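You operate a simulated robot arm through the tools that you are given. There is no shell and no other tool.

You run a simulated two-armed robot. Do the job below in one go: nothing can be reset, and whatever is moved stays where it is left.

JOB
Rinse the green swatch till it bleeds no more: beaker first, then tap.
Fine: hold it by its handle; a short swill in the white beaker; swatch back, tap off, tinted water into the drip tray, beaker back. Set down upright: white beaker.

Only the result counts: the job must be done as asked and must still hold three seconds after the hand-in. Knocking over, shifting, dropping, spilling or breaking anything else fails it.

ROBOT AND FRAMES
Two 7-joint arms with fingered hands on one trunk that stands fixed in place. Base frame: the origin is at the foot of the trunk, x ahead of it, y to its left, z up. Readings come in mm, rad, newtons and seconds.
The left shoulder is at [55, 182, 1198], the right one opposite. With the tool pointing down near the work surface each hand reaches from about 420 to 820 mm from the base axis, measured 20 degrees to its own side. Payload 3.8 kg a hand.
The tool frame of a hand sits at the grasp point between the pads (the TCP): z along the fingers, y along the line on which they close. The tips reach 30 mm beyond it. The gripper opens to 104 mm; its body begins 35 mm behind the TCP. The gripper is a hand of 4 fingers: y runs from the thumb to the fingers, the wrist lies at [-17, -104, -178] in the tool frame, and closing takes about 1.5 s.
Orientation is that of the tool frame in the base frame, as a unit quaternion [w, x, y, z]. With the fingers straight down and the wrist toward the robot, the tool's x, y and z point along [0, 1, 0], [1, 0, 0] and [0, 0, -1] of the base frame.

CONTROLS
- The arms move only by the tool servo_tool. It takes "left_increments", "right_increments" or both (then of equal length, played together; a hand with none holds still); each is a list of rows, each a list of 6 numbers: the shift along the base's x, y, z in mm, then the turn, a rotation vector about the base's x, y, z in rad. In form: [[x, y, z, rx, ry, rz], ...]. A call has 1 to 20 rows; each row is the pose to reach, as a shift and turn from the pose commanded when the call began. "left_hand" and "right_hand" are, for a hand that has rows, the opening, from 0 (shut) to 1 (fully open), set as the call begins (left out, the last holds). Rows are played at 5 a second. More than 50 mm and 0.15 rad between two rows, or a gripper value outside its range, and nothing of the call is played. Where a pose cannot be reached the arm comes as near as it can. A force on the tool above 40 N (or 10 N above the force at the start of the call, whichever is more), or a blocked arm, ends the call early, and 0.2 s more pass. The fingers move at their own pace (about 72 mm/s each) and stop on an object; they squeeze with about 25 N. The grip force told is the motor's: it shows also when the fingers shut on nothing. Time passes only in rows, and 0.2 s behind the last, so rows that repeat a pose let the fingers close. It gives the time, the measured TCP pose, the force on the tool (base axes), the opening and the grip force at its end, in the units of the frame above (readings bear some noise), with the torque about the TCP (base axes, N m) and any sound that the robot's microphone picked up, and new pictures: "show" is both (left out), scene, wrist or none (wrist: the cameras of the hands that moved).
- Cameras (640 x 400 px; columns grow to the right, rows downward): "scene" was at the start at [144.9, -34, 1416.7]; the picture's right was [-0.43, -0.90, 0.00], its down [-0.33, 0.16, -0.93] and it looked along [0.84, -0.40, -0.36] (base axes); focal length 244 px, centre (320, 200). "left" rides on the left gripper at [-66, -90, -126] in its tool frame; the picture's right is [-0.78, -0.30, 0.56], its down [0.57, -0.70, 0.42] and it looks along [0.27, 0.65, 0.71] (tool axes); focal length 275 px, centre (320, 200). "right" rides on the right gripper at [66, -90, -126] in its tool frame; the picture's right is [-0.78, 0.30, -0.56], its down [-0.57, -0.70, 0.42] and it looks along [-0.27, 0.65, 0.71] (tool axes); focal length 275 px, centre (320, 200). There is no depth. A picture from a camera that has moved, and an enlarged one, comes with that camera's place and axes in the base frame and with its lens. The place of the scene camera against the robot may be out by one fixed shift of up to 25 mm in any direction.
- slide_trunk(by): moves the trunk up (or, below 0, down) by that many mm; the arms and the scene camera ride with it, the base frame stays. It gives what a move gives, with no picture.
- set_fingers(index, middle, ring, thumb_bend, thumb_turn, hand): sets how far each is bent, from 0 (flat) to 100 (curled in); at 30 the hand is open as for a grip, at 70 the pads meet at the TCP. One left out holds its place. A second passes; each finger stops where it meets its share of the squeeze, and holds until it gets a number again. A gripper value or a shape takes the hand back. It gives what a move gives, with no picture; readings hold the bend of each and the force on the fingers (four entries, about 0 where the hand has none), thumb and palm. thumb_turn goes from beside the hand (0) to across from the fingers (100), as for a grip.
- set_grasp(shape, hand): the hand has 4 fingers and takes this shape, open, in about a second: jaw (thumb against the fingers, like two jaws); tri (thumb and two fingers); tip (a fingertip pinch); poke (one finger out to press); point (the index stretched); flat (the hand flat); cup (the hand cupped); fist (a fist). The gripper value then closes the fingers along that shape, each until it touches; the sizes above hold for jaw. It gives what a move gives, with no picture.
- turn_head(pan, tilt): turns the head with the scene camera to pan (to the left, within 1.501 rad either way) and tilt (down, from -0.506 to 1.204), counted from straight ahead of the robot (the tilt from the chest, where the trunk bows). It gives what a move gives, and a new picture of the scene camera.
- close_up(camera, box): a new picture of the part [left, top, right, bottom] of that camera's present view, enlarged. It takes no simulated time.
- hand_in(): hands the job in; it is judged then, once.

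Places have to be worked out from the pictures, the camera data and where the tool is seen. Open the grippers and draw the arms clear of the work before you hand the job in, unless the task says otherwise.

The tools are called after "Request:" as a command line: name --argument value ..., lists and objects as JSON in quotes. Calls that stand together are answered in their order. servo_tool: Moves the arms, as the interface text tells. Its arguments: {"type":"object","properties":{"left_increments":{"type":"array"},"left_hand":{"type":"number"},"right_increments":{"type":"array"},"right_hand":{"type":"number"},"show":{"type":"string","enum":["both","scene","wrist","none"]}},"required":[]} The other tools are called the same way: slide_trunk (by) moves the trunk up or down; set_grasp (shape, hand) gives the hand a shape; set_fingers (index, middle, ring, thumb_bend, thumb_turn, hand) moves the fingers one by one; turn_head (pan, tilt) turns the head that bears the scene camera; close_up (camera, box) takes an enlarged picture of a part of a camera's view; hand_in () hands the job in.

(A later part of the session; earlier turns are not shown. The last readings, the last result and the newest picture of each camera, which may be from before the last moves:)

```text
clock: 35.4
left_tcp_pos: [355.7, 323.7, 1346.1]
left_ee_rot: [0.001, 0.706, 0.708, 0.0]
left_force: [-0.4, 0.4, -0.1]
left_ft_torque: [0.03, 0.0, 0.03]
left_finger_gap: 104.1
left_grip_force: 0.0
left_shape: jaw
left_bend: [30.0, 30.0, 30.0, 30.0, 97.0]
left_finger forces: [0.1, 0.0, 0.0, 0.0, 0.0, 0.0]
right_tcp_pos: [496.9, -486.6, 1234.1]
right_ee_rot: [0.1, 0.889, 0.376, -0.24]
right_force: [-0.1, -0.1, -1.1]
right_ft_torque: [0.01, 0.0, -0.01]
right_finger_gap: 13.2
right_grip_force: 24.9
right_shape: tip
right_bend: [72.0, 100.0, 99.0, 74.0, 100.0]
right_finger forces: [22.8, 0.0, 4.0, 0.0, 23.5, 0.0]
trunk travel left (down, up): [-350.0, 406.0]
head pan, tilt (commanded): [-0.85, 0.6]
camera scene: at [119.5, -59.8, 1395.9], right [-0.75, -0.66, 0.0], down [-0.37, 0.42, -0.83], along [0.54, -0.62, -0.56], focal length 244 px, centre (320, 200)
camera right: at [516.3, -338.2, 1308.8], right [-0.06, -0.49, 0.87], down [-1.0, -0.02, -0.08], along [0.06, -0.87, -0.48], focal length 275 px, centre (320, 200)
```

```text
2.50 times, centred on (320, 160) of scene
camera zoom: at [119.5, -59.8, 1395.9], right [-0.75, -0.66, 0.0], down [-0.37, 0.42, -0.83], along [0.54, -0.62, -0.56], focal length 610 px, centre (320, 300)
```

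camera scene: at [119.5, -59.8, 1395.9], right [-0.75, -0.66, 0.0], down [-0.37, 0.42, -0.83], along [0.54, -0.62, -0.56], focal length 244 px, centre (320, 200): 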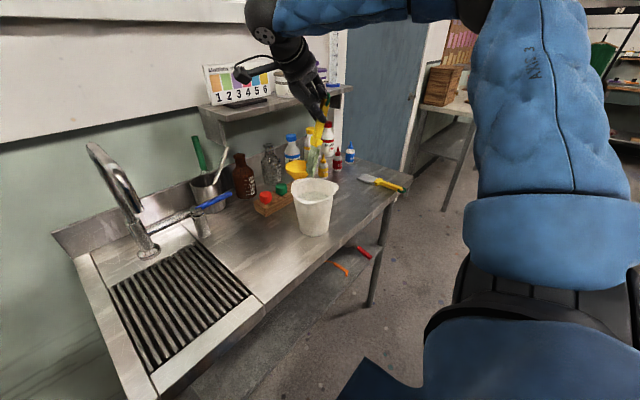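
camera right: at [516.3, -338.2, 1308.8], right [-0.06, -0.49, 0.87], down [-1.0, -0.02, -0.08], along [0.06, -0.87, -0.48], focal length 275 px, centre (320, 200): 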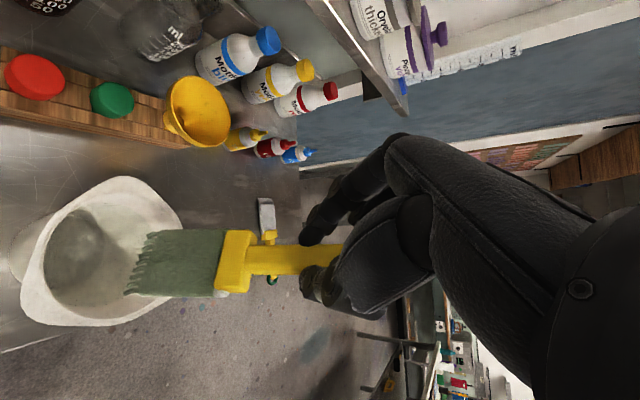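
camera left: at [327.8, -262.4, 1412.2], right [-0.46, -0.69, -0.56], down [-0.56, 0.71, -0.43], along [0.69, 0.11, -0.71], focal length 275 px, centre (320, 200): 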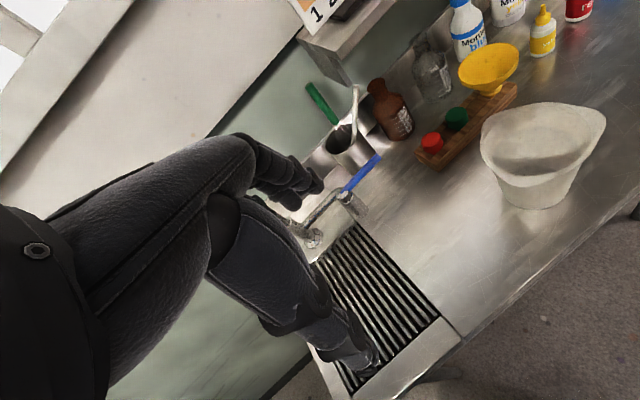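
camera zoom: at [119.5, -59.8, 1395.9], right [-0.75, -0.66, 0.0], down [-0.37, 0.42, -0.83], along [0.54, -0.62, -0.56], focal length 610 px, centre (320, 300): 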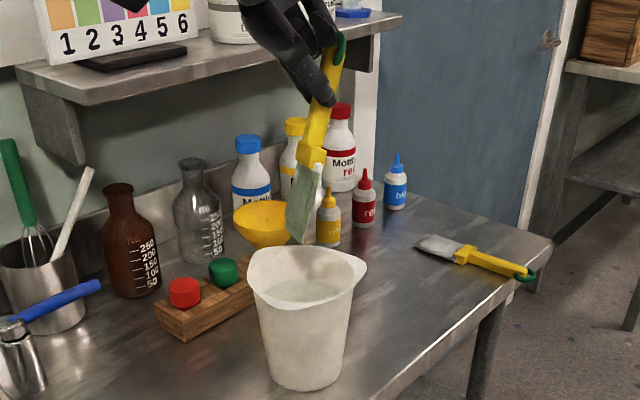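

The water has taken a green tint and the blade looks paler, so the beaker swill is done. Next the tap has to be opened: I'll keep the swatch over the beaker and try to bring the left hand toward the lever, first yawing it in free air.

Request:
servo_tool --left_increments '[[10, -30, -20, 0, 0, -0.13], [20, -60, -40, 0, 0, -0.26], [30, -90, -60, 0, 0, -0.39], [40, -120, -80, 0, 0, -0.52], [50, -150, -100, 0, 0, -0.64], [50, -150, -100, 0, 0, -0.64]]' --show "none"

Request:
servo_tool --left_increments '[[5, -10, -15, -0.084, -0.112, 0], [10, -20, -30, -0.167, -0.225, 0], [15, -30, -45, -0.25, -0.337, 0], [20, -40, -60, -0.334, -0.449, 0], [25, -50, -75, -0.418, -0.561, 0], [30, -60, -90, -0.501, -0.673, 0], [35, -70, -105, -0.585, -0.785, 0], [40, -80, -120, -0.625, -0.84, 0], [40, -80, -120, -0.625, -0.84, 0]]' --show "both"

```text
clock: 36.8
left_tcp_pos: [402.6, 172.2, 1245.2]
left_ee_rot: [0.001, 0.893, 0.45, 0.0]
left_force: [0.4, -0.3, 0.3]
left_ft_torque: [0.03, -0.02, 0.01]
left_finger_gap: 103.8
left_grip_force: 0.1
left_shape: jaw
left_bend: [30.0, 30.0, 30.0, 30.0, 97.0]
left_finger forces: [0.1, 0.0, 0.0, 0.0, 0.0, 0.0]
right_tcp_pos: [497.0, -488.1, 1234.8]
right_ee_rot: [0.102, 0.889, 0.377, -0.239]
right_force: [-0.2, 0.3, 0.1]
right_ft_torque: [0.04, -0.01, 0.03]
right_finger_gap: 13.4
right_grip_force: 25.1
right_shape: tip
right_bend: [72.0, 100.0, 99.0, 74.0, 100.0]
right_finger forces: [22.7, 0.0, 4.0, 0.0, 23.6, 0.1]
trunk travel left (down, up): [-350.0, 406.0]
head pan, tilt (commanded): [-0.85, 0.6]
```

```text
clock: 38.8
left_tcp_pos: [448.1, 93.2, 1124.2]
left_ee_rot: [0.447, 0.774, 0.389, 0.224]
left_force: [-0.4, 0.1, 0.1]
left_ft_torque: [-0.05, -0.03, -0.01]
left_finger_gap: 103.8
left_grip_force: 0.2
left_shape: jaw
left_bend: [30.0, 30.0, 30.0, 30.0, 97.0]
left_finger forces: [0.1, 0.0, 0.0, 0.0, 0.1, 0.0]
left hand out of reach, approached as far as the arm can: row 5, 6, 7, 8, 9
right_tcp_pos: [497.0, -488.0, 1234.0]
right_ee_rot: [0.101, 0.889, 0.377, -0.239]
right_force: [-0.5, -0.9, 0.4]
right_ft_torque: [-0.04, 0.0, -0.01]
right_finger_gap: 13.2
right_grip_force: 24.8
right_shape: tip
right_bend: [72.0, 100.0, 99.0, 74.0, 100.0]
right_finger forces: [22.7, 0.1, 4.0, 0.0, 23.7, 0.1]
trunk travel left (down, up): [-350.0, 406.0]
head pan, tilt (commanded): [-0.85, 0.6]
camera scene: at [119.7, -59.8, 1395.9], right [-0.75, -0.66, 0.0], down [-0.37, 0.42, -0.82], along [0.54, -0.62, -0.57], focal length 244 px, centre (320, 200)
camera left: at [285.6, 131.6, 1110.6], right [-0.19, -0.82, -0.53], down [0.36, 0.45, -0.82], along [0.91, -0.35, 0.21], focal length 275 px, centre (320, 200)
```

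scene: 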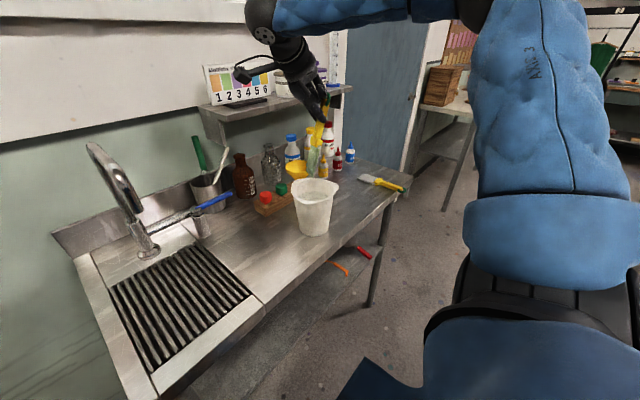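
left: 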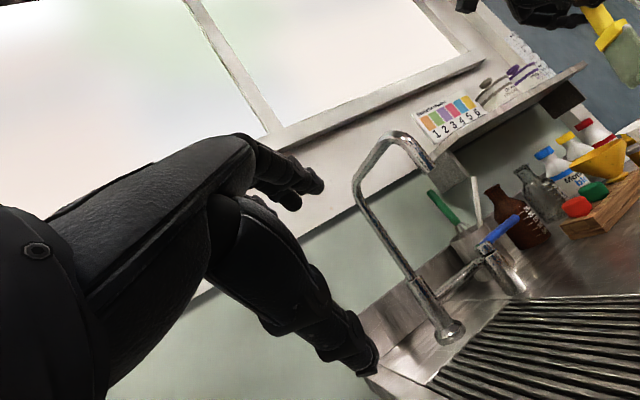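

The left hand took the forward-reaching pose near (448, 93, 1124), close to its reach limit. I'll move it right in front of the spout (x<500) and see how far toward the lever it can go.

Request:
servo_tool --left_increments '[[-5, -40, -5, 0, 0, 0], [-10, -80, -10, 0, 0, 0], [-15, -120, -15, 0, 0, 0], [-18, -160, -20, 0, 0, 0], [-18, -200, -25, 0, 0, 0], [-18, -245, -30, 0, 0, 0], [-18, -290, -35, 0, 0, 0], [-18, -290, -35, 0, 0, 0]]' --show "both"

```text
clock: 40.4
left_tcp_pos: [457.0, -146.0, 1012.8]
left_ee_rot: [0.36, 0.804, 0.375, 0.288]
left_force: [-0.3, -0.3, -0.9]
left_ft_torque: [-0.01, 0.01, 0.03]
left_finger_gap: 103.9
left_grip_force: 0.1
left_shape: jaw
left_bend: [30.0, 30.0, 30.0, 30.0, 97.0]
left_finger forces: [0.1, 0.0, 0.0, 0.0, 0.0, 0.0]
right_tcp_pos: [496.7, -488.6, 1233.9]
right_ee_rot: [0.102, 0.889, 0.376, -0.239]
right_force: [0.2, 0.4, 0.0]
right_ft_torque: [0.04, -0.02, 0.01]
right_finger_gap: 13.3
right_grip_force: 24.7
right_shape: tip
right_bend: [72.0, 100.0, 99.0, 74.0, 100.0]
right_finger forces: [22.7, 0.0, 3.9, 0.0, 23.6, 0.0]
trunk travel left (down, up): [-350.0, 406.0]
head pan, tilt (commanded): [-0.85, 0.6]
stopped in row 8 (left hand): the arm was blocked; the commanded pose is now the measured one
camera scene: at [119.1, -60.1, 1395.9], right [-0.75, -0.66, 0.0], down [-0.37, 0.42, -0.83], along [0.54, -0.62, -0.56], focal length 244 px, centre (320, 200)
camera left: at [291.9, -111.8, 1001.8], right [-0.14, -0.7, -0.7], down [0.35, 0.63, -0.69], along [0.93, -0.34, 0.16], focal length 275 px, centre (320, 200)
```

scene: 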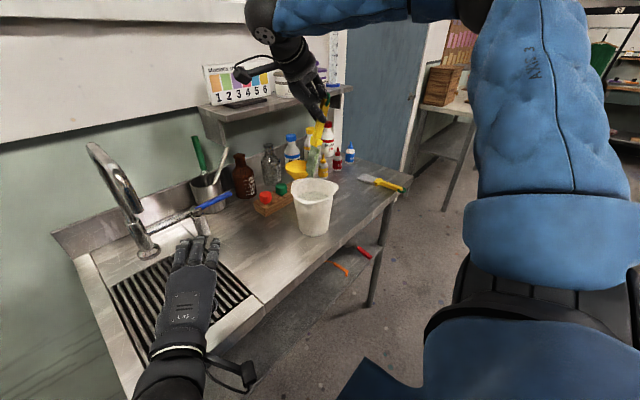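
left: 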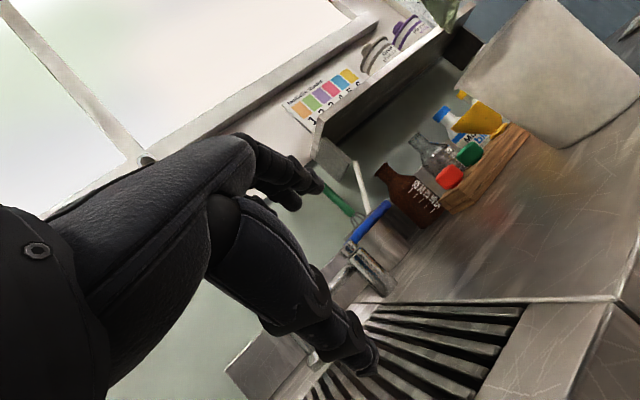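

The left arm was blocked short at (457, -146, 1013), a joint limit since no force was felt. The path toward the lever from here is mostly an outward stretch, so I'll try extending along it in small steps.

Request:
servo_tool --left_increments '[[20, -14, 3, 0, 0, 0], [45, -32, 6, 0, 0, 0], [80, -57, 10, 0, 0, 0], [112, -80, 14, 0, 0, 0], [140, -100, 18, 0, 0, 0], [140, -100, 18, 0, 0, 0]]' --show "both"

```text
clock: 41.3
left_tcp_pos: [565.5, -143.5, 963.1]
left_ee_rot: [0.294, 0.815, 0.372, 0.332]
left_force: [0.2, 0.2, 6.6]
left_ft_torque: [0.17, 0.03, -0.01]
left_finger_gap: 98.6
left_grip_force: 0.1
left_shape: jaw
left_bend: [30.0, 30.0, 30.0, 33.0, 99.0]
left_finger forces: [0.0, 0.0, 0.0, 0.1, 6.3, 0.0]
right_tcp_pos: [497.8, -487.7, 1234.0]
right_ee_rot: [0.101, 0.889, 0.376, -0.239]
right_force: [0.3, 0.4, 0.0]
right_ft_torque: [0.0, 0.03, 0.0]
right_finger_gap: 13.1
right_grip_force: 24.9
right_shape: tip
right_bend: [72.0, 100.0, 99.0, 74.0, 100.0]
right_finger forces: [22.7, 0.0, 3.8, 0.1, 23.5, 0.1]
trunk travel left (down, up): [-350.0, 406.0]
head pan, tilt (commanded): [-0.85, 0.6]
stopped in row 4 (left hand): the arm was blocked; the commanded pose is now the measured one
camera scene: at [119.4, -59.9, 1396.0], right [-0.75, -0.66, 0.0], down [-0.37, 0.42, -0.83], along [0.54, -0.62, -0.57], focal length 244 px, centre (320, 200)
camera left: at [399.5, -118.6, 954.4], right [-0.09, -0.59, -0.8], down [0.32, 0.75, -0.58], along [0.94, -0.31, 0.13], focal length 275 px, centre (320, 200)
```

scene: 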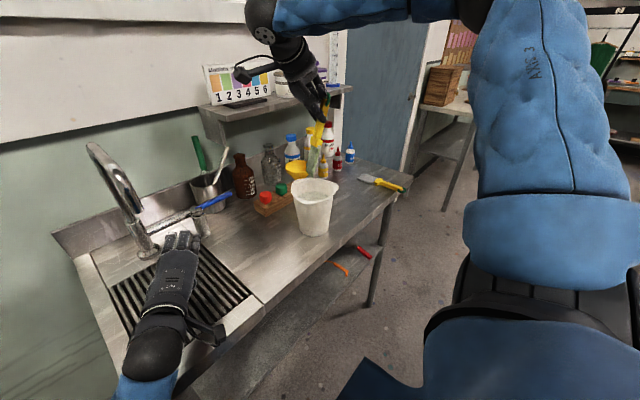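
left: 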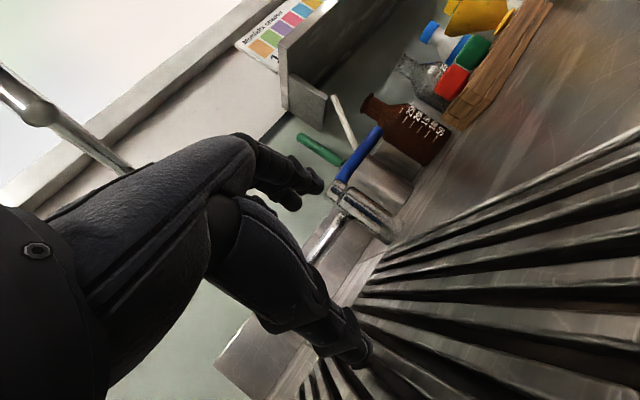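

The left arm cannot get there: it only sagged until its thumb touched the drip tray at 6 N. I'll retract it along the way it came, and use the right hand for the tap after laying the swatch back.

Request:
servo_tool --left_increments '[[-20, 0, 15, 0, 0, 0], [-60, 0, 30, 0, 0, 0], [-100, 0, 50, 0, 0, 0], [-125, 15, 75, 0, 0, 0], [-135, 50, 100, 0, 0, 0], [-135, 90, 120, 0, 0, 0], [-130, 130, 140, 0, 0, 0], [-130, 170, 155, 0, 0, 0], [-130, 210, 170, 0, 0, 0], [-135, 250, 190, 0, 0, 0], [-140, 290, 210, 0, 0, 0], [-145, 330, 230, 0, 0, 0], [-150, 370, 255, 0, 0, 0], [-160, 405, 280, 0, 0, 0]]' --show "scene"

```text
clock: 42.2
left_tcp_pos: [496.1, -115.7, 1067.9]
left_ee_rot: [0.29, 0.788, 0.347, 0.418]
left_force: [0.4, -0.5, -1.0]
left_ft_torque: [-0.01, -0.03, 0.01]
left_finger_gap: 103.6
left_grip_force: 0.0
left_shape: jaw
left_bend: [30.0, 30.0, 30.0, 30.0, 97.0]
left_finger forces: [0.0, 0.1, 0.1, 0.1, 0.1, 0.0]
right_tcp_pos: [497.6, -487.0, 1233.3]
right_ee_rot: [0.101, 0.89, 0.376, -0.239]
right_force: [0.1, -0.4, -0.4]
right_ft_torque: [0.01, -0.01, -0.04]
right_finger_gap: 13.0
right_grip_force: 25.4
right_shape: tip
right_bend: [72.0, 100.0, 99.0, 74.0, 100.0]
right_finger forces: [22.7, 0.1, 3.9, 0.0, 23.6, 0.0]
trunk travel left (down, up): [-350.0, 406.0]
head pan, tilt (commanded): [-0.85, 0.6]
stopped in row 4 (left hand): the arm was blocked; the commanded pose is now the measured one
camera scene: at [119.6, -59.7, 1395.9], right [-0.75, -0.66, 0.0], down [-0.37, 0.42, -0.83], along [0.54, -0.62, -0.56], focal length 244 px, centre (320, 200)
```

scene: 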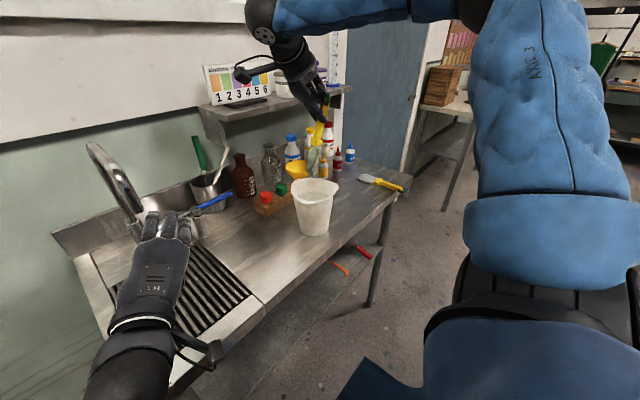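

The hand stopped near the spout with hardly any force. I'll back it straight toward the robot first, then left.

Request:
servo_tool --left_increments '[[-25, 5, -5, 0, 0, 0], [-55, 15, -5, 0, 0, 0], [-80, 30, 0, 0, 0, 0], [-90, 65, 5, 0, 0, 0], [-95, 105, 10, 0, 0, 0]]' --show "both"

```text
clock: 43.4
left_tcp_pos: [402.4, -11.4, 1076.5]
left_ee_rot: [0.291, 0.788, 0.348, 0.416]
left_force: [-0.3, 0.3, 0.3]
left_ft_torque: [0.04, 0.0, -0.04]
left_finger_gap: 103.7
left_grip_force: 0.0
left_shape: jaw
left_bend: [30.0, 30.0, 30.0, 30.0, 97.0]
left_finger forces: [0.0, 0.0, 0.1, 0.1, 0.1, 0.0]
right_tcp_pos: [496.8, -486.5, 1233.8]
right_ee_rot: [0.102, 0.889, 0.375, -0.24]
right_force: [-0.6, 0.4, -0.1]
right_ft_torque: [-0.01, -0.04, -0.03]
right_finger_gap: 13.3
right_grip_force: 25.1
right_shape: tip
right_bend: [72.0, 100.0, 99.0, 74.0, 100.0]
right_finger forces: [22.8, 0.0, 3.8, 0.0, 23.5, 0.0]
trunk travel left (down, up): [-350.0, 406.0]
head pan, tilt (commanded): [-0.85, 0.6]
camera scene: at [118.8, -58.9, 1396.1], right [-0.75, -0.66, 0.0], down [-0.37, 0.42, -0.83], along [0.55, -0.62, -0.56], focal length 244 px, centre (320, 200)
camera left: at [239.1, 10.6, 1042.3], right [0.07, -0.53, -0.84], down [0.38, 0.79, -0.47], along [0.92, -0.29, 0.26], focal length 275 px, centre (320, 200)
```

scene: 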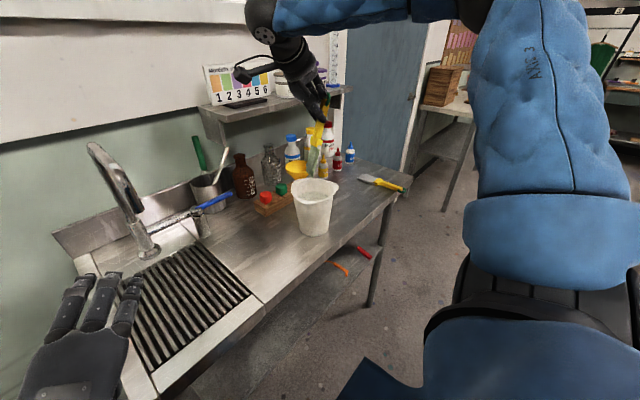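
left: 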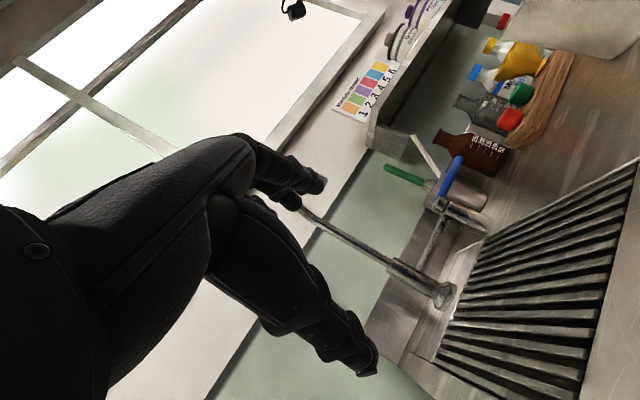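

The left hand is free again. Now I'll park the left arm to the left, and bring the right hand back the way it came: up and right, then pitching the blade back to level.

Request:
servo_tool --left_increments '[[-5, 35, 20, 0, 0, 0], [-10, 70, 45, 0, 0, 0], [-15, 105, 70, 0, 0, 0], [-20, 140, 95, 0, 0, 0], [-25, 175, 120, 0, 0, 0], [-30, 210, 145, 0, 0, 0], [-35, 245, 170, 0, 0, 0], [-40, 280, 195, 0, 0, 0], [-45, 315, 215, 0, 0, 0], [-45, 315, 215, 0, 0, 0], [-45, 315, 215, 0, 0, 0], [-45, 315, 215, 0, 0, 0], [-45, 315, 215, 0, 0, 0], [-45, 315, 215, 0, 0, 0]]' --right_increments '[[-25, -25, 12, 0, 0, 0], [-50, -50, 25, 0, 0, 0], [-75, -75, 40, 0, 0, 0], [-97, -93, 45, 0.0932, -0.0906, 0], [-97, -93, 45, 0.1864, -0.1812, 0], [-97, -93, 45, 0.2796, -0.2718, 0], [-97, -93, 45, 0.3728, -0.3624, 0], [-97, -93, 45, 0.466, -0.453, 0], [-97, -93, 45, 0.5592, -0.5437, 0], [-97, -93, 45, 0.6525, -0.6343, 0], [-97, -93, 45, 0.7457, -0.7249, 0], [-97, -93, 45, 0.8389, -0.8155, 0], [-97, -93, 45, 0.9393, -0.9131, 0], [-97, -93, 45, 0.9393, -0.9131, 0]]' --show "both"

```text
clock: 46.4
left_tcp_pos: [367.1, 320.0, 1300.6]
left_ee_rot: [0.292, 0.788, 0.347, 0.417]
left_force: [-0.2, 0.7, 0.1]
left_ft_torque: [0.05, -0.01, 0.02]
left_finger_gap: 104.0
left_grip_force: 0.1
left_shape: jaw
left_bend: [30.0, 30.0, 30.0, 30.0, 97.0]
left_finger forces: [0.0, 0.1, 0.0, 0.0, 0.0, 0.0]
left hand out of reach, approached as far as the arm can: row 1, 2, 3, 4, 5, 6, 7, 8, 9, 10, 11, 12, 13, 14
right_tcp_pos: [398.9, -579.0, 1279.4]
right_ee_rot: [-0.148, 0.851, 0.361, 0.352]
right_force: [0.6, 0.2, -0.2]
right_ft_torque: [-0.01, 0.01, 0.01]
right_finger_gap: 13.5
right_grip_force: 25.2
right_shape: tip
right_bend: [72.0, 100.0, 99.0, 74.0, 100.0]
right_finger forces: [22.3, 0.0, 3.8, 0.0, 23.2, 0.1]
trunk travel left (down, up): [-350.0, 406.0]
head pan, tilt (commanded): [-0.85, 0.6]
camera scene: at [119.5, -59.8, 1395.9], right [-0.75, -0.66, 0.0], down [-0.37, 0.42, -0.83], along [0.54, -0.62, -0.56], focal length 244 px, centre (320, 200)
camera right: at [306.0, -547.9, 1413.4], right [-0.44, -0.88, -0.16], down [-0.58, 0.41, -0.7], along [0.69, -0.22, -0.69], focal length 275 px, centre (320, 200)
camera left: at [205.2, 342.4, 1265.2], right [0.07, -0.53, -0.84], down [0.39, 0.79, -0.47], along [0.92, -0.29, 0.26], focal length 275 px, centre (320, 200)
```

scene: 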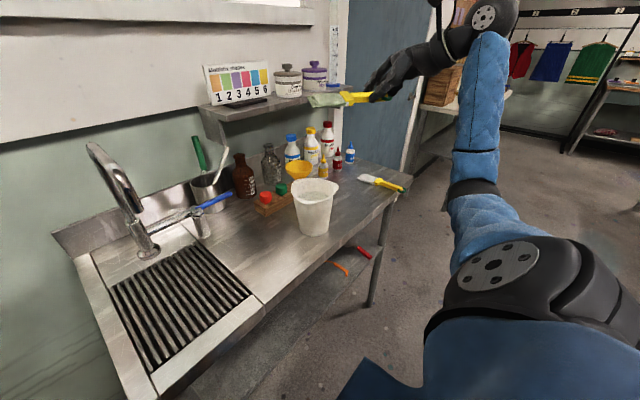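
right: 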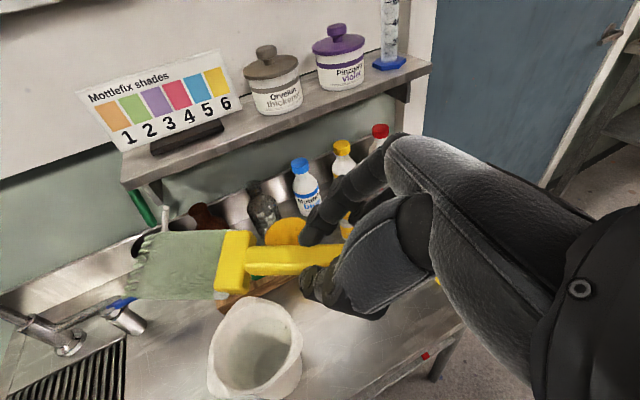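
left: 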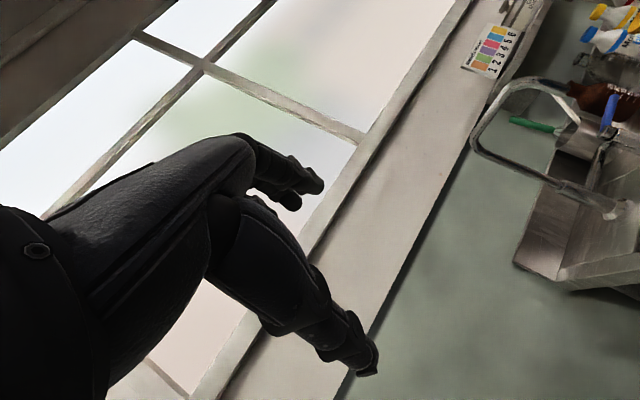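

The swatch is level again. I'll yaw back about 58° (including 12° for its skew in the pinch) while moving over its original spot at y=-674, staying 140 mm above.

Request:
servo_tool --right_increments '[[2, -14, -30, 0, 0, -0.144], [4, -28, -60, 0, 0, -0.288], [6, -42, -90, 0, 0, -0.432], [8, -56, -120, 0, 0, -0.576], [10, -70, -150, 0, 0, -0.72], [12, -83, -182, 0, 0, -0.864], [14, -95, -215, 0, 0, -1.008], [14, -95, -215, 0, 0, -1.008]]' --show "both"

Request:
close_up --camera "right" --box '[80, 180, 400, 380]'

Request:
close_up --camera "scene" --box '[310, 120, 430, 220]'

```text
clock: 48.2
left_tcp_pos: [365.1, 319.5, 1301.6]
left_ee_rot: [0.291, 0.788, 0.347, 0.417]
left_force: [-0.7, 0.0, 0.3]
left_ft_torque: [0.0, 0.01, 0.02]
left_finger_gap: 103.9
left_grip_force: 0.1
left_shape: jaw
left_bend: [30.0, 30.0, 30.0, 30.0, 97.0]
left_finger forces: [0.0, 0.0, 0.0, 0.0, 0.0, 0.1]
right_tcp_pos: [414.1, -676.8, 1064.2]
right_ee_rot: [0.04, 0.919, -0.096, 0.381]
right_force: [0.3, -0.7, -0.3]
right_ft_torque: [0.04, -0.01, 0.01]
right_finger_gap: 13.4
right_grip_force: 25.4
right_shape: tip
right_bend: [72.0, 100.0, 99.0, 74.0, 100.0]
right_finger forces: [21.4, 0.0, 3.2, 0.0, 22.3, 0.0]
trunk travel left (down, up): [-350.0, 406.0]
head pan, tilt (commanded): [-0.85, 0.6]
camera scene: at [119.1, -60.0, 1396.0], right [-0.75, -0.66, 0.0], down [-0.37, 0.42, -0.83], along [0.54, -0.62, -0.56], focal length 244 px, centre (320, 200)
camera right: at [391.3, -579.2, 1198.8], right [-0.98, -0.09, -0.15], down [0.04, 0.71, -0.71], along [0.18, -0.7, -0.69], focal length 275 px, centre (320, 200)
```

scene: 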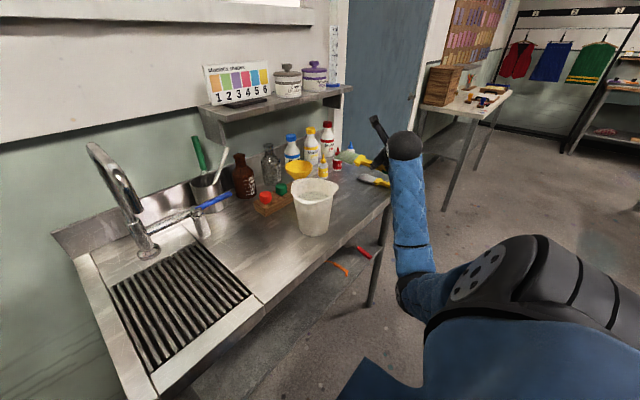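
right: 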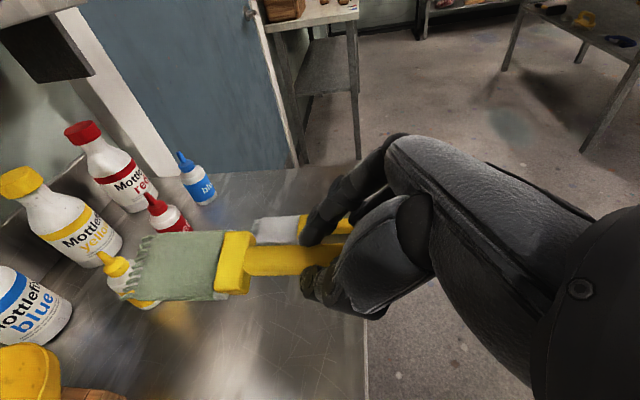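

```text
2.00 times, centred on (240, 280) of right
camera zoom: at [391.3, -579.2, 1198.8], right [-0.98, -0.09, -0.15], down [0.04, 0.71, -0.71], along [0.18, -0.7, -0.69], focal length 551 px, centre (480, 40)
```

zoom: 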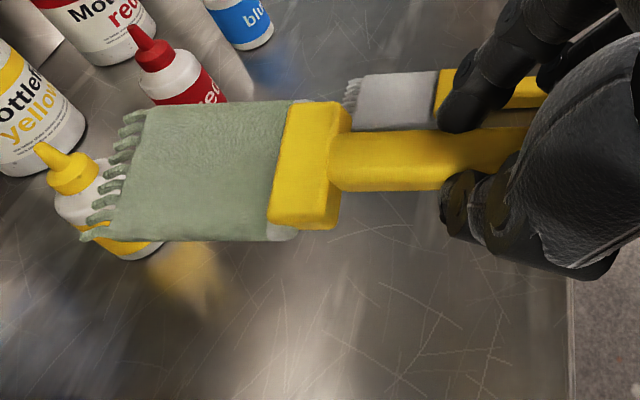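

```text
4.00 times, centred on (370, 170) of scene
camera zoom: at [119.1, -60.0, 1396.0], right [-0.75, -0.66, 0.0], down [-0.37, 0.42, -0.83], along [0.54, -0.62, -0.56], focal length 976 px, centre (120, 320)
```

zoom: 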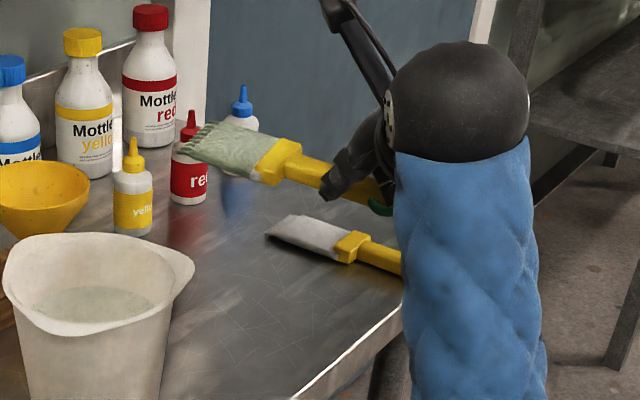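

The skew is compensated: the tip projects to about (561, -671), its original spot. I'll lower to just above the bench, then in fine steps until light contact.

Request:
servo_tool --right_increments '[[0, 0, -40, 0, 0, 0], [0, 0, -80, 0, 0, 0], [0, 0, -110, 0, 0, 0], [0, 0, -125, 0, 0, 0], [0, 0, -130, 0, 0, 0], [0, 0, -134, 0, 0, 0], [0, 0, -134, 0, 0, 0]]' --show "wrist"

Request:
close_up --camera "right" --box '[80, 180, 400, 380]'

```text
clock: 49.8
left_tcp_pos: [366.9, 319.4, 1299.7]
left_ee_rot: [0.292, 0.788, 0.347, 0.417]
left_force: [1.2, -0.2, 0.3]
left_ft_torque: [-0.02, -0.01, 0.02]
left_finger_gap: 104.0
left_grip_force: 0.0
left_shape: jaw
left_bend: [30.0, 30.0, 30.0, 30.0, 97.0]
left_finger forces: [0.0, 0.0, 0.0, 0.1, 0.0, 0.0]
right_tcp_pos: [412.9, -675.2, 930.9]
right_ee_rot: [0.04, 0.918, -0.096, 0.382]
right_force: [0.2, 0.4, 3.4]
right_ft_torque: [0.03, -0.01, -0.02]
right_finger_gap: 13.3
right_grip_force: 25.5
right_shape: tip
right_bend: [72.0, 100.0, 99.0, 74.0, 100.0]
right_finger forces: [22.3, 0.0, 2.4, 0.1, 21.8, 0.0]
trunk travel left (down, up): [-350.0, 406.0]
head pan, tilt (commanded): [-0.85, 0.6]
camera right: at [390.2, -578.4, 1065.0], right [-0.98, -0.1, -0.16], down [0.04, 0.71, -0.71], along [0.18, -0.7, -0.69], focal length 275 px, centre (320, 200)
```

right: 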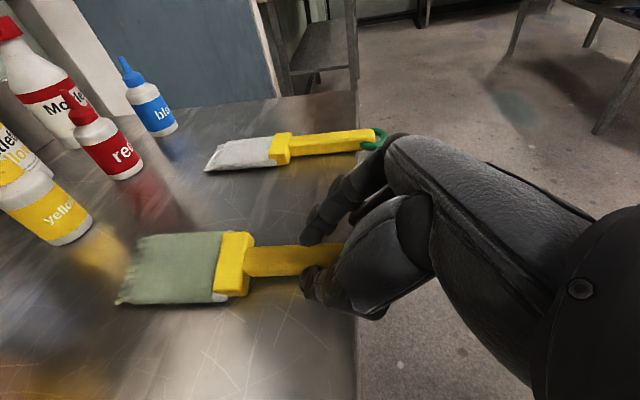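

```text
2.00 times, centred on (240, 280) of right
camera zoom: at [390.2, -578.4, 1065.0], right [-0.98, -0.1, -0.16], down [0.04, 0.71, -0.71], along [0.18, -0.7, -0.69], focal length 551 px, centre (480, 40)
```

zoom: 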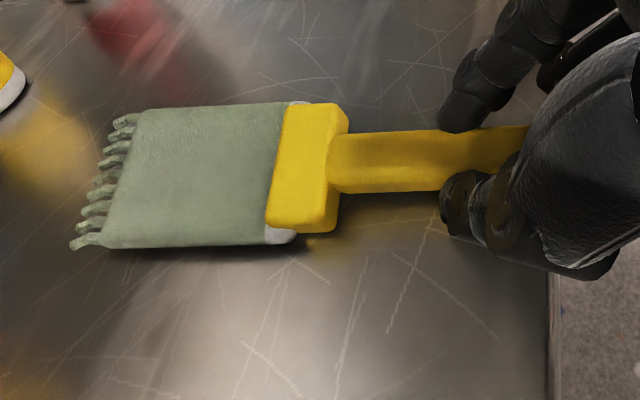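

Light 3.4 N contact: the swatch has touched the bench along its original line. I'll settle 3 mm lower and open the fingers.

Request:
servo_tool --right_increments '[[0, 0, -2, 0, 0, 0], [0, 0, -4, 0, 0, 0], [0, 0, -4, 0, 0, 0]]' --show "none"

Request:
servo_tool --right_increments '[[0, 0, 0, 0, 0, 0], [0, 0, 0, 0, 0, 0], [0, 0, 0, 0, 0, 0], [0, 0, 0, 0, 0, 0], [0, 0, 0, 0, 0, 0], [0, 0, 0, 0, 0, 0], [0, 0, 0, 0, 0, 0], [0, 0, 0, 0, 0, 0]]' --right_hand 1 --show "wrist"

```text
clock: 50.6
left_tcp_pos: [365.8, 320.1, 1300.2]
left_ee_rot: [0.293, 0.787, 0.347, 0.417]
left_force: [0.4, 0.0, 0.6]
left_ft_torque: [-0.02, 0.01, 0.0]
left_finger_gap: 104.0
left_grip_force: 0.0
left_shape: jaw
left_bend: [30.0, 30.0, 30.0, 30.0, 97.0]
left_finger forces: [0.1, 0.1, 0.1, 0.1, 0.0, 0.0]
right_tcp_pos: [413.2, -676.3, 929.8]
right_ee_rot: [0.041, 0.918, -0.095, 0.382]
right_force: [-0.2, -1.6, 13.7]
right_ft_torque: [0.02, -0.1, 0.0]
right_finger_gap: 13.7
right_grip_force: 24.9
right_shape: tip
right_bend: [72.0, 100.0, 99.0, 75.0, 100.0]
right_finger forces: [27.1, 0.0, 4.7, 0.0, 23.0, 0.1]
trunk travel left (down, up): [-350.0, 406.0]
head pan, tilt (commanded): [-0.85, 0.6]
```

```text
clock: 52.4
left_tcp_pos: [365.7, 320.8, 1299.7]
left_ee_rot: [0.291, 0.788, 0.347, 0.416]
left_force: [0.2, -0.1, 0.7]
left_ft_torque: [-0.01, 0.0, -0.02]
left_finger_gap: 104.0
left_grip_force: 0.0
left_shape: jaw
left_bend: [30.0, 30.0, 30.0, 30.0, 97.0]
left_finger forces: [0.1, 0.0, 0.0, 0.0, 0.0, 0.1]
right_tcp_pos: [412.7, -675.3, 925.6]
right_ee_rot: [0.04, 0.919, -0.096, 0.38]
right_force: [1.5, 1.5, 2.8]
right_ft_torque: [-0.01, 0.04, 0.0]
right_finger_gap: 103.8
right_grip_force: 0.1
right_shape: tip
right_bend: [31.0, 98.0, 99.0, 30.0, 97.0]
right_finger forces: [0.1, 3.3, 0.0, 0.0, 0.1, 0.1]
trunk travel left (down, up): [-350.0, 406.0]
head pan, tilt (commanded): [-0.85, 0.6]
camera right: at [390.7, -578.5, 1060.7], right [-0.98, -0.1, -0.15], down [0.04, 0.71, -0.71], along [0.18, -0.7, -0.69], focal length 275 px, centre (320, 200)
```

right: 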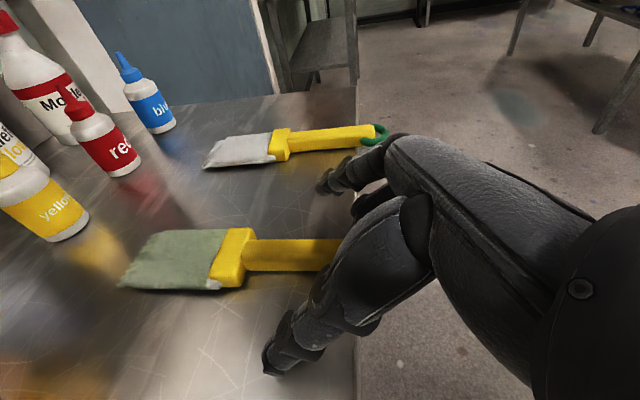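

Released: the swatch lies flat on its old spot. I'll lift straight clear and start turning the hand back to the fingers-down pose for the tap lever.

Request:
servo_tool --right_increments '[[0, 0, 25, 0, 0, 0], [0, 0, 60, 0, 0, 0], [0, 10, 100, 0.027, 0.128, 0], [0, 25, 140, 0.054, 0.256, 0], [0, 45, 180, 0.081, 0.384, 0], [0, 65, 220, 0.108, 0.512, 0], [0, 85, 260, 0.135, 0.64, 0], [0, 105, 300, 0.162, 0.768, 0], [0, 105, 300, 0.162, 0.768, 0]]' --show "scene"

Request:
close_up --camera "scene" --box '[280, 120, 440, 250]'

```text
clock: 54.4
left_tcp_pos: [367.0, 319.2, 1300.8]
left_ee_rot: [0.292, 0.788, 0.347, 0.416]
left_force: [-0.7, -0.3, -0.3]
left_ft_torque: [-0.01, 0.0, -0.02]
left_finger_gap: 104.1
left_grip_force: 0.1
left_shape: jaw
left_bend: [30.0, 30.0, 30.0, 30.0, 97.0]
left_finger forces: [0.0, 0.0, 0.0, 0.1, 0.0, 0.0]
right_tcp_pos: [413.5, -568.8, 1225.6]
right_ee_rot: [0.0, 0.995, -0.103, 0.0]
right_force: [1.3, -0.3, -0.1]
right_ft_torque: [0.01, 0.0, -0.05]
right_finger_gap: 103.6
right_grip_force: 0.2
right_shape: tip
right_bend: [31.0, 98.0, 99.0, 30.0, 97.0]
right_finger forces: [0.0, 0.0, 0.0, 0.1, 0.0, 0.0]
trunk travel left (down, up): [-350.0, 406.0]
head pan, tilt (commanded): [-0.85, 0.6]
camera scene: at [119.7, -60.5, 1395.8], right [-0.75, -0.66, 0.0], down [-0.37, 0.42, -0.82], along [0.54, -0.62, -0.57], focal length 244 px, centre (320, 200)
```

scene: 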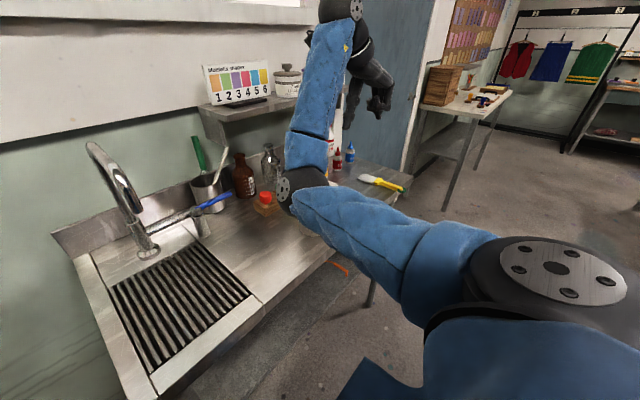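

```text
3.08 times, centred on (360, 185) of scene
camera zoom: at [119.7, -60.5, 1395.8], right [-0.75, -0.66, 0.0], down [-0.37, 0.42, -0.82], along [0.54, -0.62, -0.57], focal length 750 px, centre (197, 246)
```

zoom: 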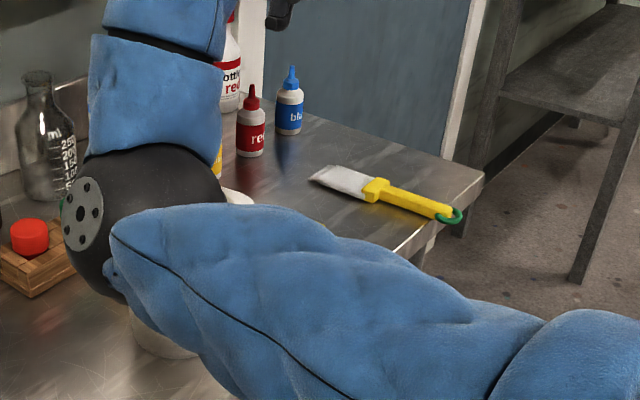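

The elbow is well above the bench (about z 1190), so the fold is harmless. I'll now yaw the right hand back to neutral while moving over toward the tap side at safe height.

Request:
servo_tool --right_increments '[[0, 0, 20, 0, 0, 0.14], [0, 10, 25, 0, 0, 0.28], [5, 30, 25, 0, 0, 0.42], [10, 50, 25, 0, 0, 0.56], [15, 75, 25, 0, 0, 0.7], [20, 100, 25, 0, 0, 0.84], [27, 125, 25, 0, 0, 0.98], [34, 150, 25, 0, 0, 1.12], [41, 175, 25, 0, 0, 1.26], [48, 200, 25, 0, 0, 1.4], [55, 225, 25, 0, 0, 1.54], [61, 245, 25, 0, 0, 1.67], [67, 264, 25, 0, 0, 1.779], [67, 264, 25, 0, 0, 1.779]]' --show "both"

Request:
set_grasp --hand "right" --shape "jaw"

Request:
turn_head --pan -0.5 --tilt 0.65

```text
clock: 57.4
left_tcp_pos: [366.8, 320.4, 1300.1]
left_ee_rot: [0.292, 0.788, 0.347, 0.416]
left_force: [0.4, -0.1, 1.1]
left_ft_torque: [-0.01, -0.03, -0.02]
left_finger_gap: 103.9
left_grip_force: 0.1
left_shape: jaw
left_bend: [30.0, 30.0, 30.0, 30.0, 97.0]
left_finger forces: [0.1, 0.0, 0.0, 0.0, 0.0, 0.1]
right_tcp_pos: [517.3, -352.7, 1259.6]
right_ee_rot: [0.001, 0.706, 0.708, 0.0]
right_force: [0.7, -0.7, 0.3]
right_ft_torque: [-0.01, 0.0, 0.01]
right_finger_gap: 103.9
right_grip_force: 0.1
right_shape: tip
right_bend: [31.0, 98.0, 99.0, 30.0, 97.0]
right_finger forces: [0.0, 0.0, 0.0, 0.0, 0.1, 0.0]
right hand out of reach, approached as far as the arm can: row 10, 11, 12, 13, 14
trunk travel left (down, up): [-350.0, 406.0]
head pan, tilt (commanded): [-0.85, 0.6]
camera scene: at [119.4, -59.8, 1395.9], right [-0.75, -0.66, 0.0], down [-0.37, 0.42, -0.83], along [0.54, -0.62, -0.56], focal length 244 px, centre (320, 200)
camera right: at [427.6, -287.2, 1384.0], right [0.3, -0.78, 0.56], down [-0.7, -0.57, -0.42], along [0.65, -0.26, -0.71], focal length 275 px, centre (320, 200)
```

scene: 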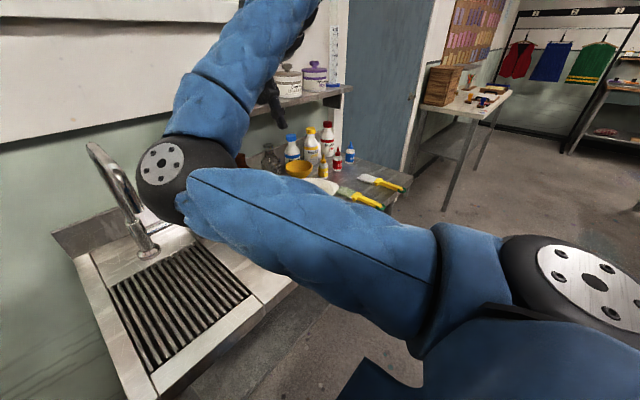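
right: 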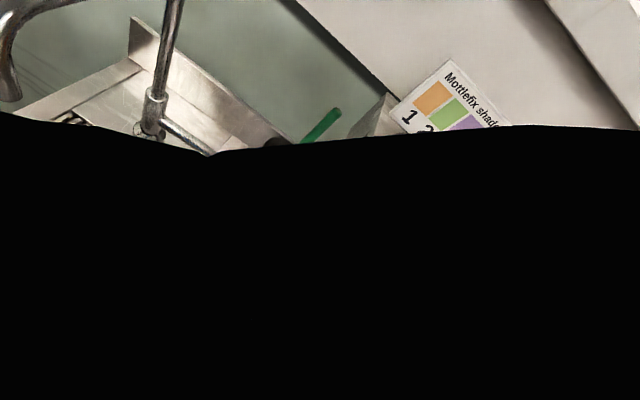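

```text
clock: 58.3
left_tcp_pos: [367.5, 319.8, 1300.8]
left_ee_rot: [0.292, 0.788, 0.347, 0.417]
left_force: [0.0, 0.7, -0.4]
left_ft_torque: [0.0, -0.01, 0.02]
left_finger_gap: 104.2
left_grip_force: 0.1
left_shape: jaw
left_bend: [30.0, 30.0, 30.0, 30.0, 97.0]
left_finger forces: [0.0, 0.0, 0.1, 0.0, 0.0, 0.0]
right_tcp_pos: [517.9, -353.4, 1259.1]
right_ee_rot: [-0.001, 0.707, 0.707, 0.0]
right_force: [0.7, 0.0, 0.3]
right_ft_torque: [-0.01, 0.03, 0.05]
right_finger_gap: 103.6
right_grip_force: 0.0
right_shape: jaw
right_bend: [30.0, 30.0, 30.0, 30.0, 97.0]
right_finger forces: [0.0, 0.0, 0.0, 0.1, 0.1, 0.1]
trunk travel left (down, up): [-350.0, 406.0]
head pan, tilt (commanded): [-0.85, 0.6]
```

```text
clock: 59.1
left_tcp_pos: [366.4, 319.4, 1301.7]
left_ee_rot: [0.292, 0.788, 0.347, 0.416]
left_force: [-0.4, 0.0, -0.9]
left_ft_torque: [-0.01, -0.02, -0.03]
left_finger_gap: 104.0
left_grip_force: 0.0
left_shape: jaw
left_bend: [30.0, 30.0, 30.0, 30.0, 97.0]
left_finger forces: [0.0, 0.1, 0.1, 0.0, 0.0, 0.0]
right_tcp_pos: [518.0, -353.6, 1259.2]
right_ee_rot: [0.001, 0.707, 0.707, -0.001]
right_force: [0.5, 0.3, 0.6]
right_ft_torque: [0.01, 0.03, 0.02]
right_finger_gap: 103.4
right_grip_force: 0.0
right_shape: jaw
right_bend: [30.0, 30.0, 30.0, 30.0, 97.0]
right_finger forces: [0.0, 0.0, 0.0, 0.0, 0.1, 0.1]
trunk travel left (down, up): [-350.0, 406.0]
head pan, tilt (commanded): [-0.499, 0.649]
camera scene: at [137.4, -35.0, 1391.6], right [-0.48, -0.88, 0.0], down [-0.53, 0.29, -0.8], along [0.7, -0.38, -0.6], focal length 244 px, centre (320, 200)
```

scene: 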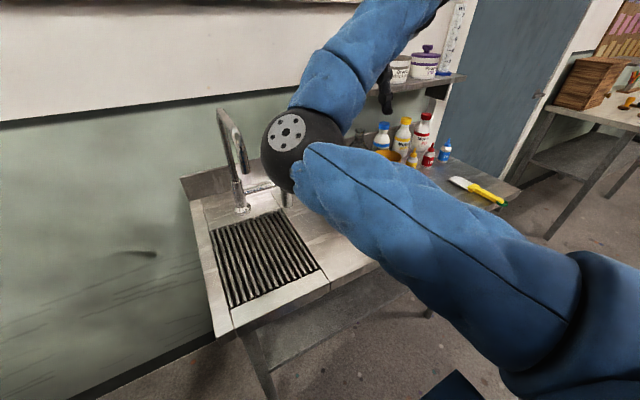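

The arm has folded with the elbow swung to the left, which limits its reach toward the tap. I'll move the hand back to the right and yaw it the other way, which should draw the elbow out to the right again.

Request:
servo_tool --right_increments '[[-20, -25, 10, 0, 0, 0], [-40, -50, 20, 0, 0, 0], [-60, -75, 30, 0, 0, 0], [-80, -100, 40, 0, 0, 0], [-95, -120, 50, 0, 0, 0], [-95, -120, 50, 0, 0, 0.13], [-95, -120, 50, 0, 0, 0.26], [-95, -120, 50, 0, 0, 0.39], [-95, -120, 50, 0, 0, 0.52], [-95, -120, 50, 0, 0, 0.65], [-95, -120, 50, 0, 0, 0.78], [-95, -120, 50, 0, 0, 0.78]]' --show "both"

```text
clock: 61.7
left_tcp_pos: [367.3, 319.9, 1301.0]
left_ee_rot: [0.292, 0.787, 0.348, 0.417]
left_force: [0.3, 0.3, -0.2]
left_ft_torque: [-0.03, 0.03, 0.0]
left_finger_gap: 104.0
left_grip_force: 0.1
left_shape: jaw
left_bend: [30.0, 30.0, 30.0, 30.0, 97.0]
left_finger forces: [0.1, 0.0, 0.1, 0.1, 0.0, 0.0]
right_tcp_pos: [420.6, -471.3, 1307.4]
right_ee_rot: [0.0, 0.384, 0.923, 0.0]
right_force: [-0.7, -0.7, -0.1]
right_ft_torque: [0.02, -0.04, -0.01]
right_finger_gap: 103.9
right_grip_force: 0.2
right_shape: jaw
right_bend: [30.0, 30.0, 30.0, 30.0, 97.0]
right_finger forces: [0.0, 0.0, 0.0, 0.0, 0.1, 0.1]
trunk travel left (down, up): [-350.0, 406.0]
head pan, tilt (commanded): [-0.499, 0.649]
camera scene: at [137.6, -34.7, 1391.6], right [-0.48, -0.88, 0.0], down [-0.53, 0.29, -0.8], along [0.7, -0.38, -0.6], focal length 244 px, centre (320, 200)
camera right: at [310.5, -487.7, 1432.7], right [0.76, -0.34, 0.56], down [-0.09, -0.9, -0.42], along [0.65, 0.27, -0.71], focal length 275 px, centre (320, 200)
```

scene: 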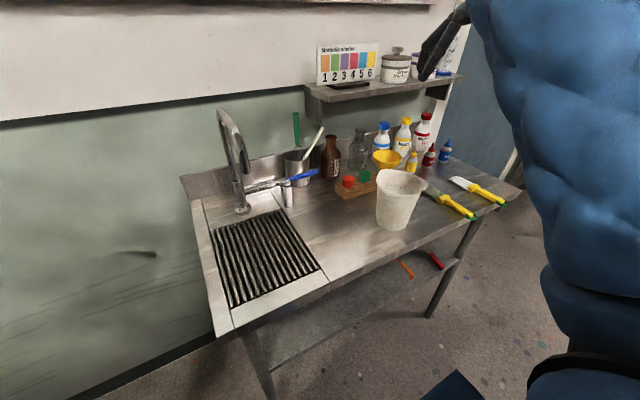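
right: 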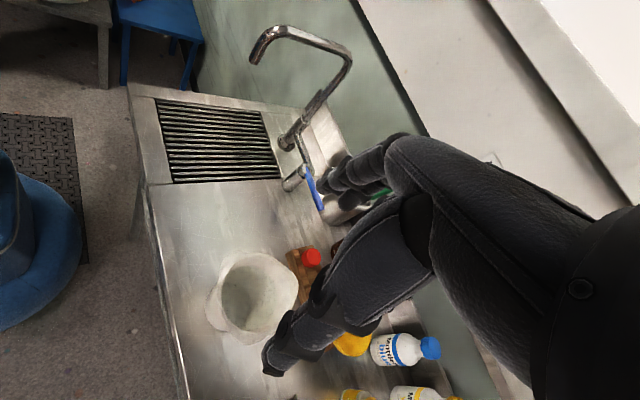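

That worked: the elbow is out to the right again and the view shows tap, lever and beaker clearly. I'll zoom in on the tap and on the swatches.

Request:
close_up --camera "right" --box '[150, 10, 400, 220]'

Request:
close_up --camera "scene" --box '[360, 120, 530, 240]'

Request:
close_up --camera "scene" --box '[190, 90, 350, 220]'

```text
1.90 times, centred on (275, 115) of right
camera zoom: at [310.5, -487.7, 1432.7], right [0.76, -0.34, 0.56], down [-0.09, -0.9, -0.42], along [0.65, 0.27, -0.71], focal length 524 px, centre (406, 362)
```

zoom: 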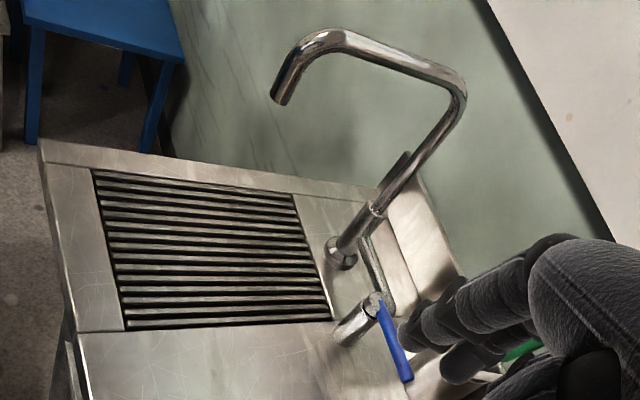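

```text
3.33 times, centred on (445, 180) of scene
camera zoom: at [137.6, -34.7, 1391.6], right [-0.48, -0.88, 0.0], down [-0.53, 0.29, -0.8], along [0.7, -0.38, -0.6], focal length 813 px, centre (-97, 267)
```

zoom: 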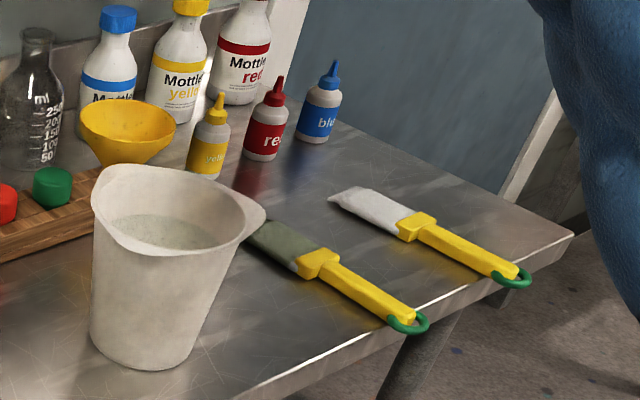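

```text
3.08 times, centred on (270, 155) of scene
camera zoom: at [137.6, -34.7, 1391.6], right [-0.48, -0.88, 0.0], down [-0.53, 0.29, -0.8], along [0.7, -0.38, -0.6], focal length 750 px, centre (474, 338)
```

zoom: 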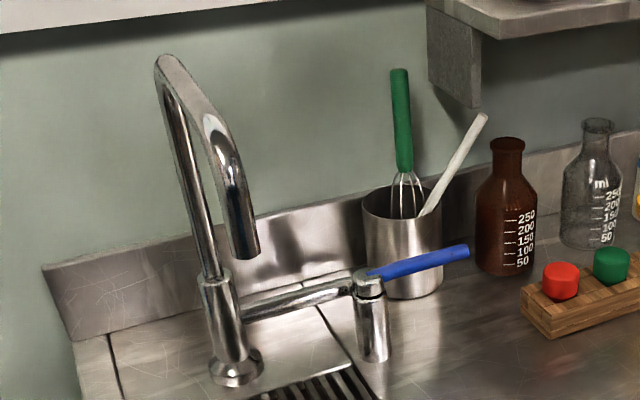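

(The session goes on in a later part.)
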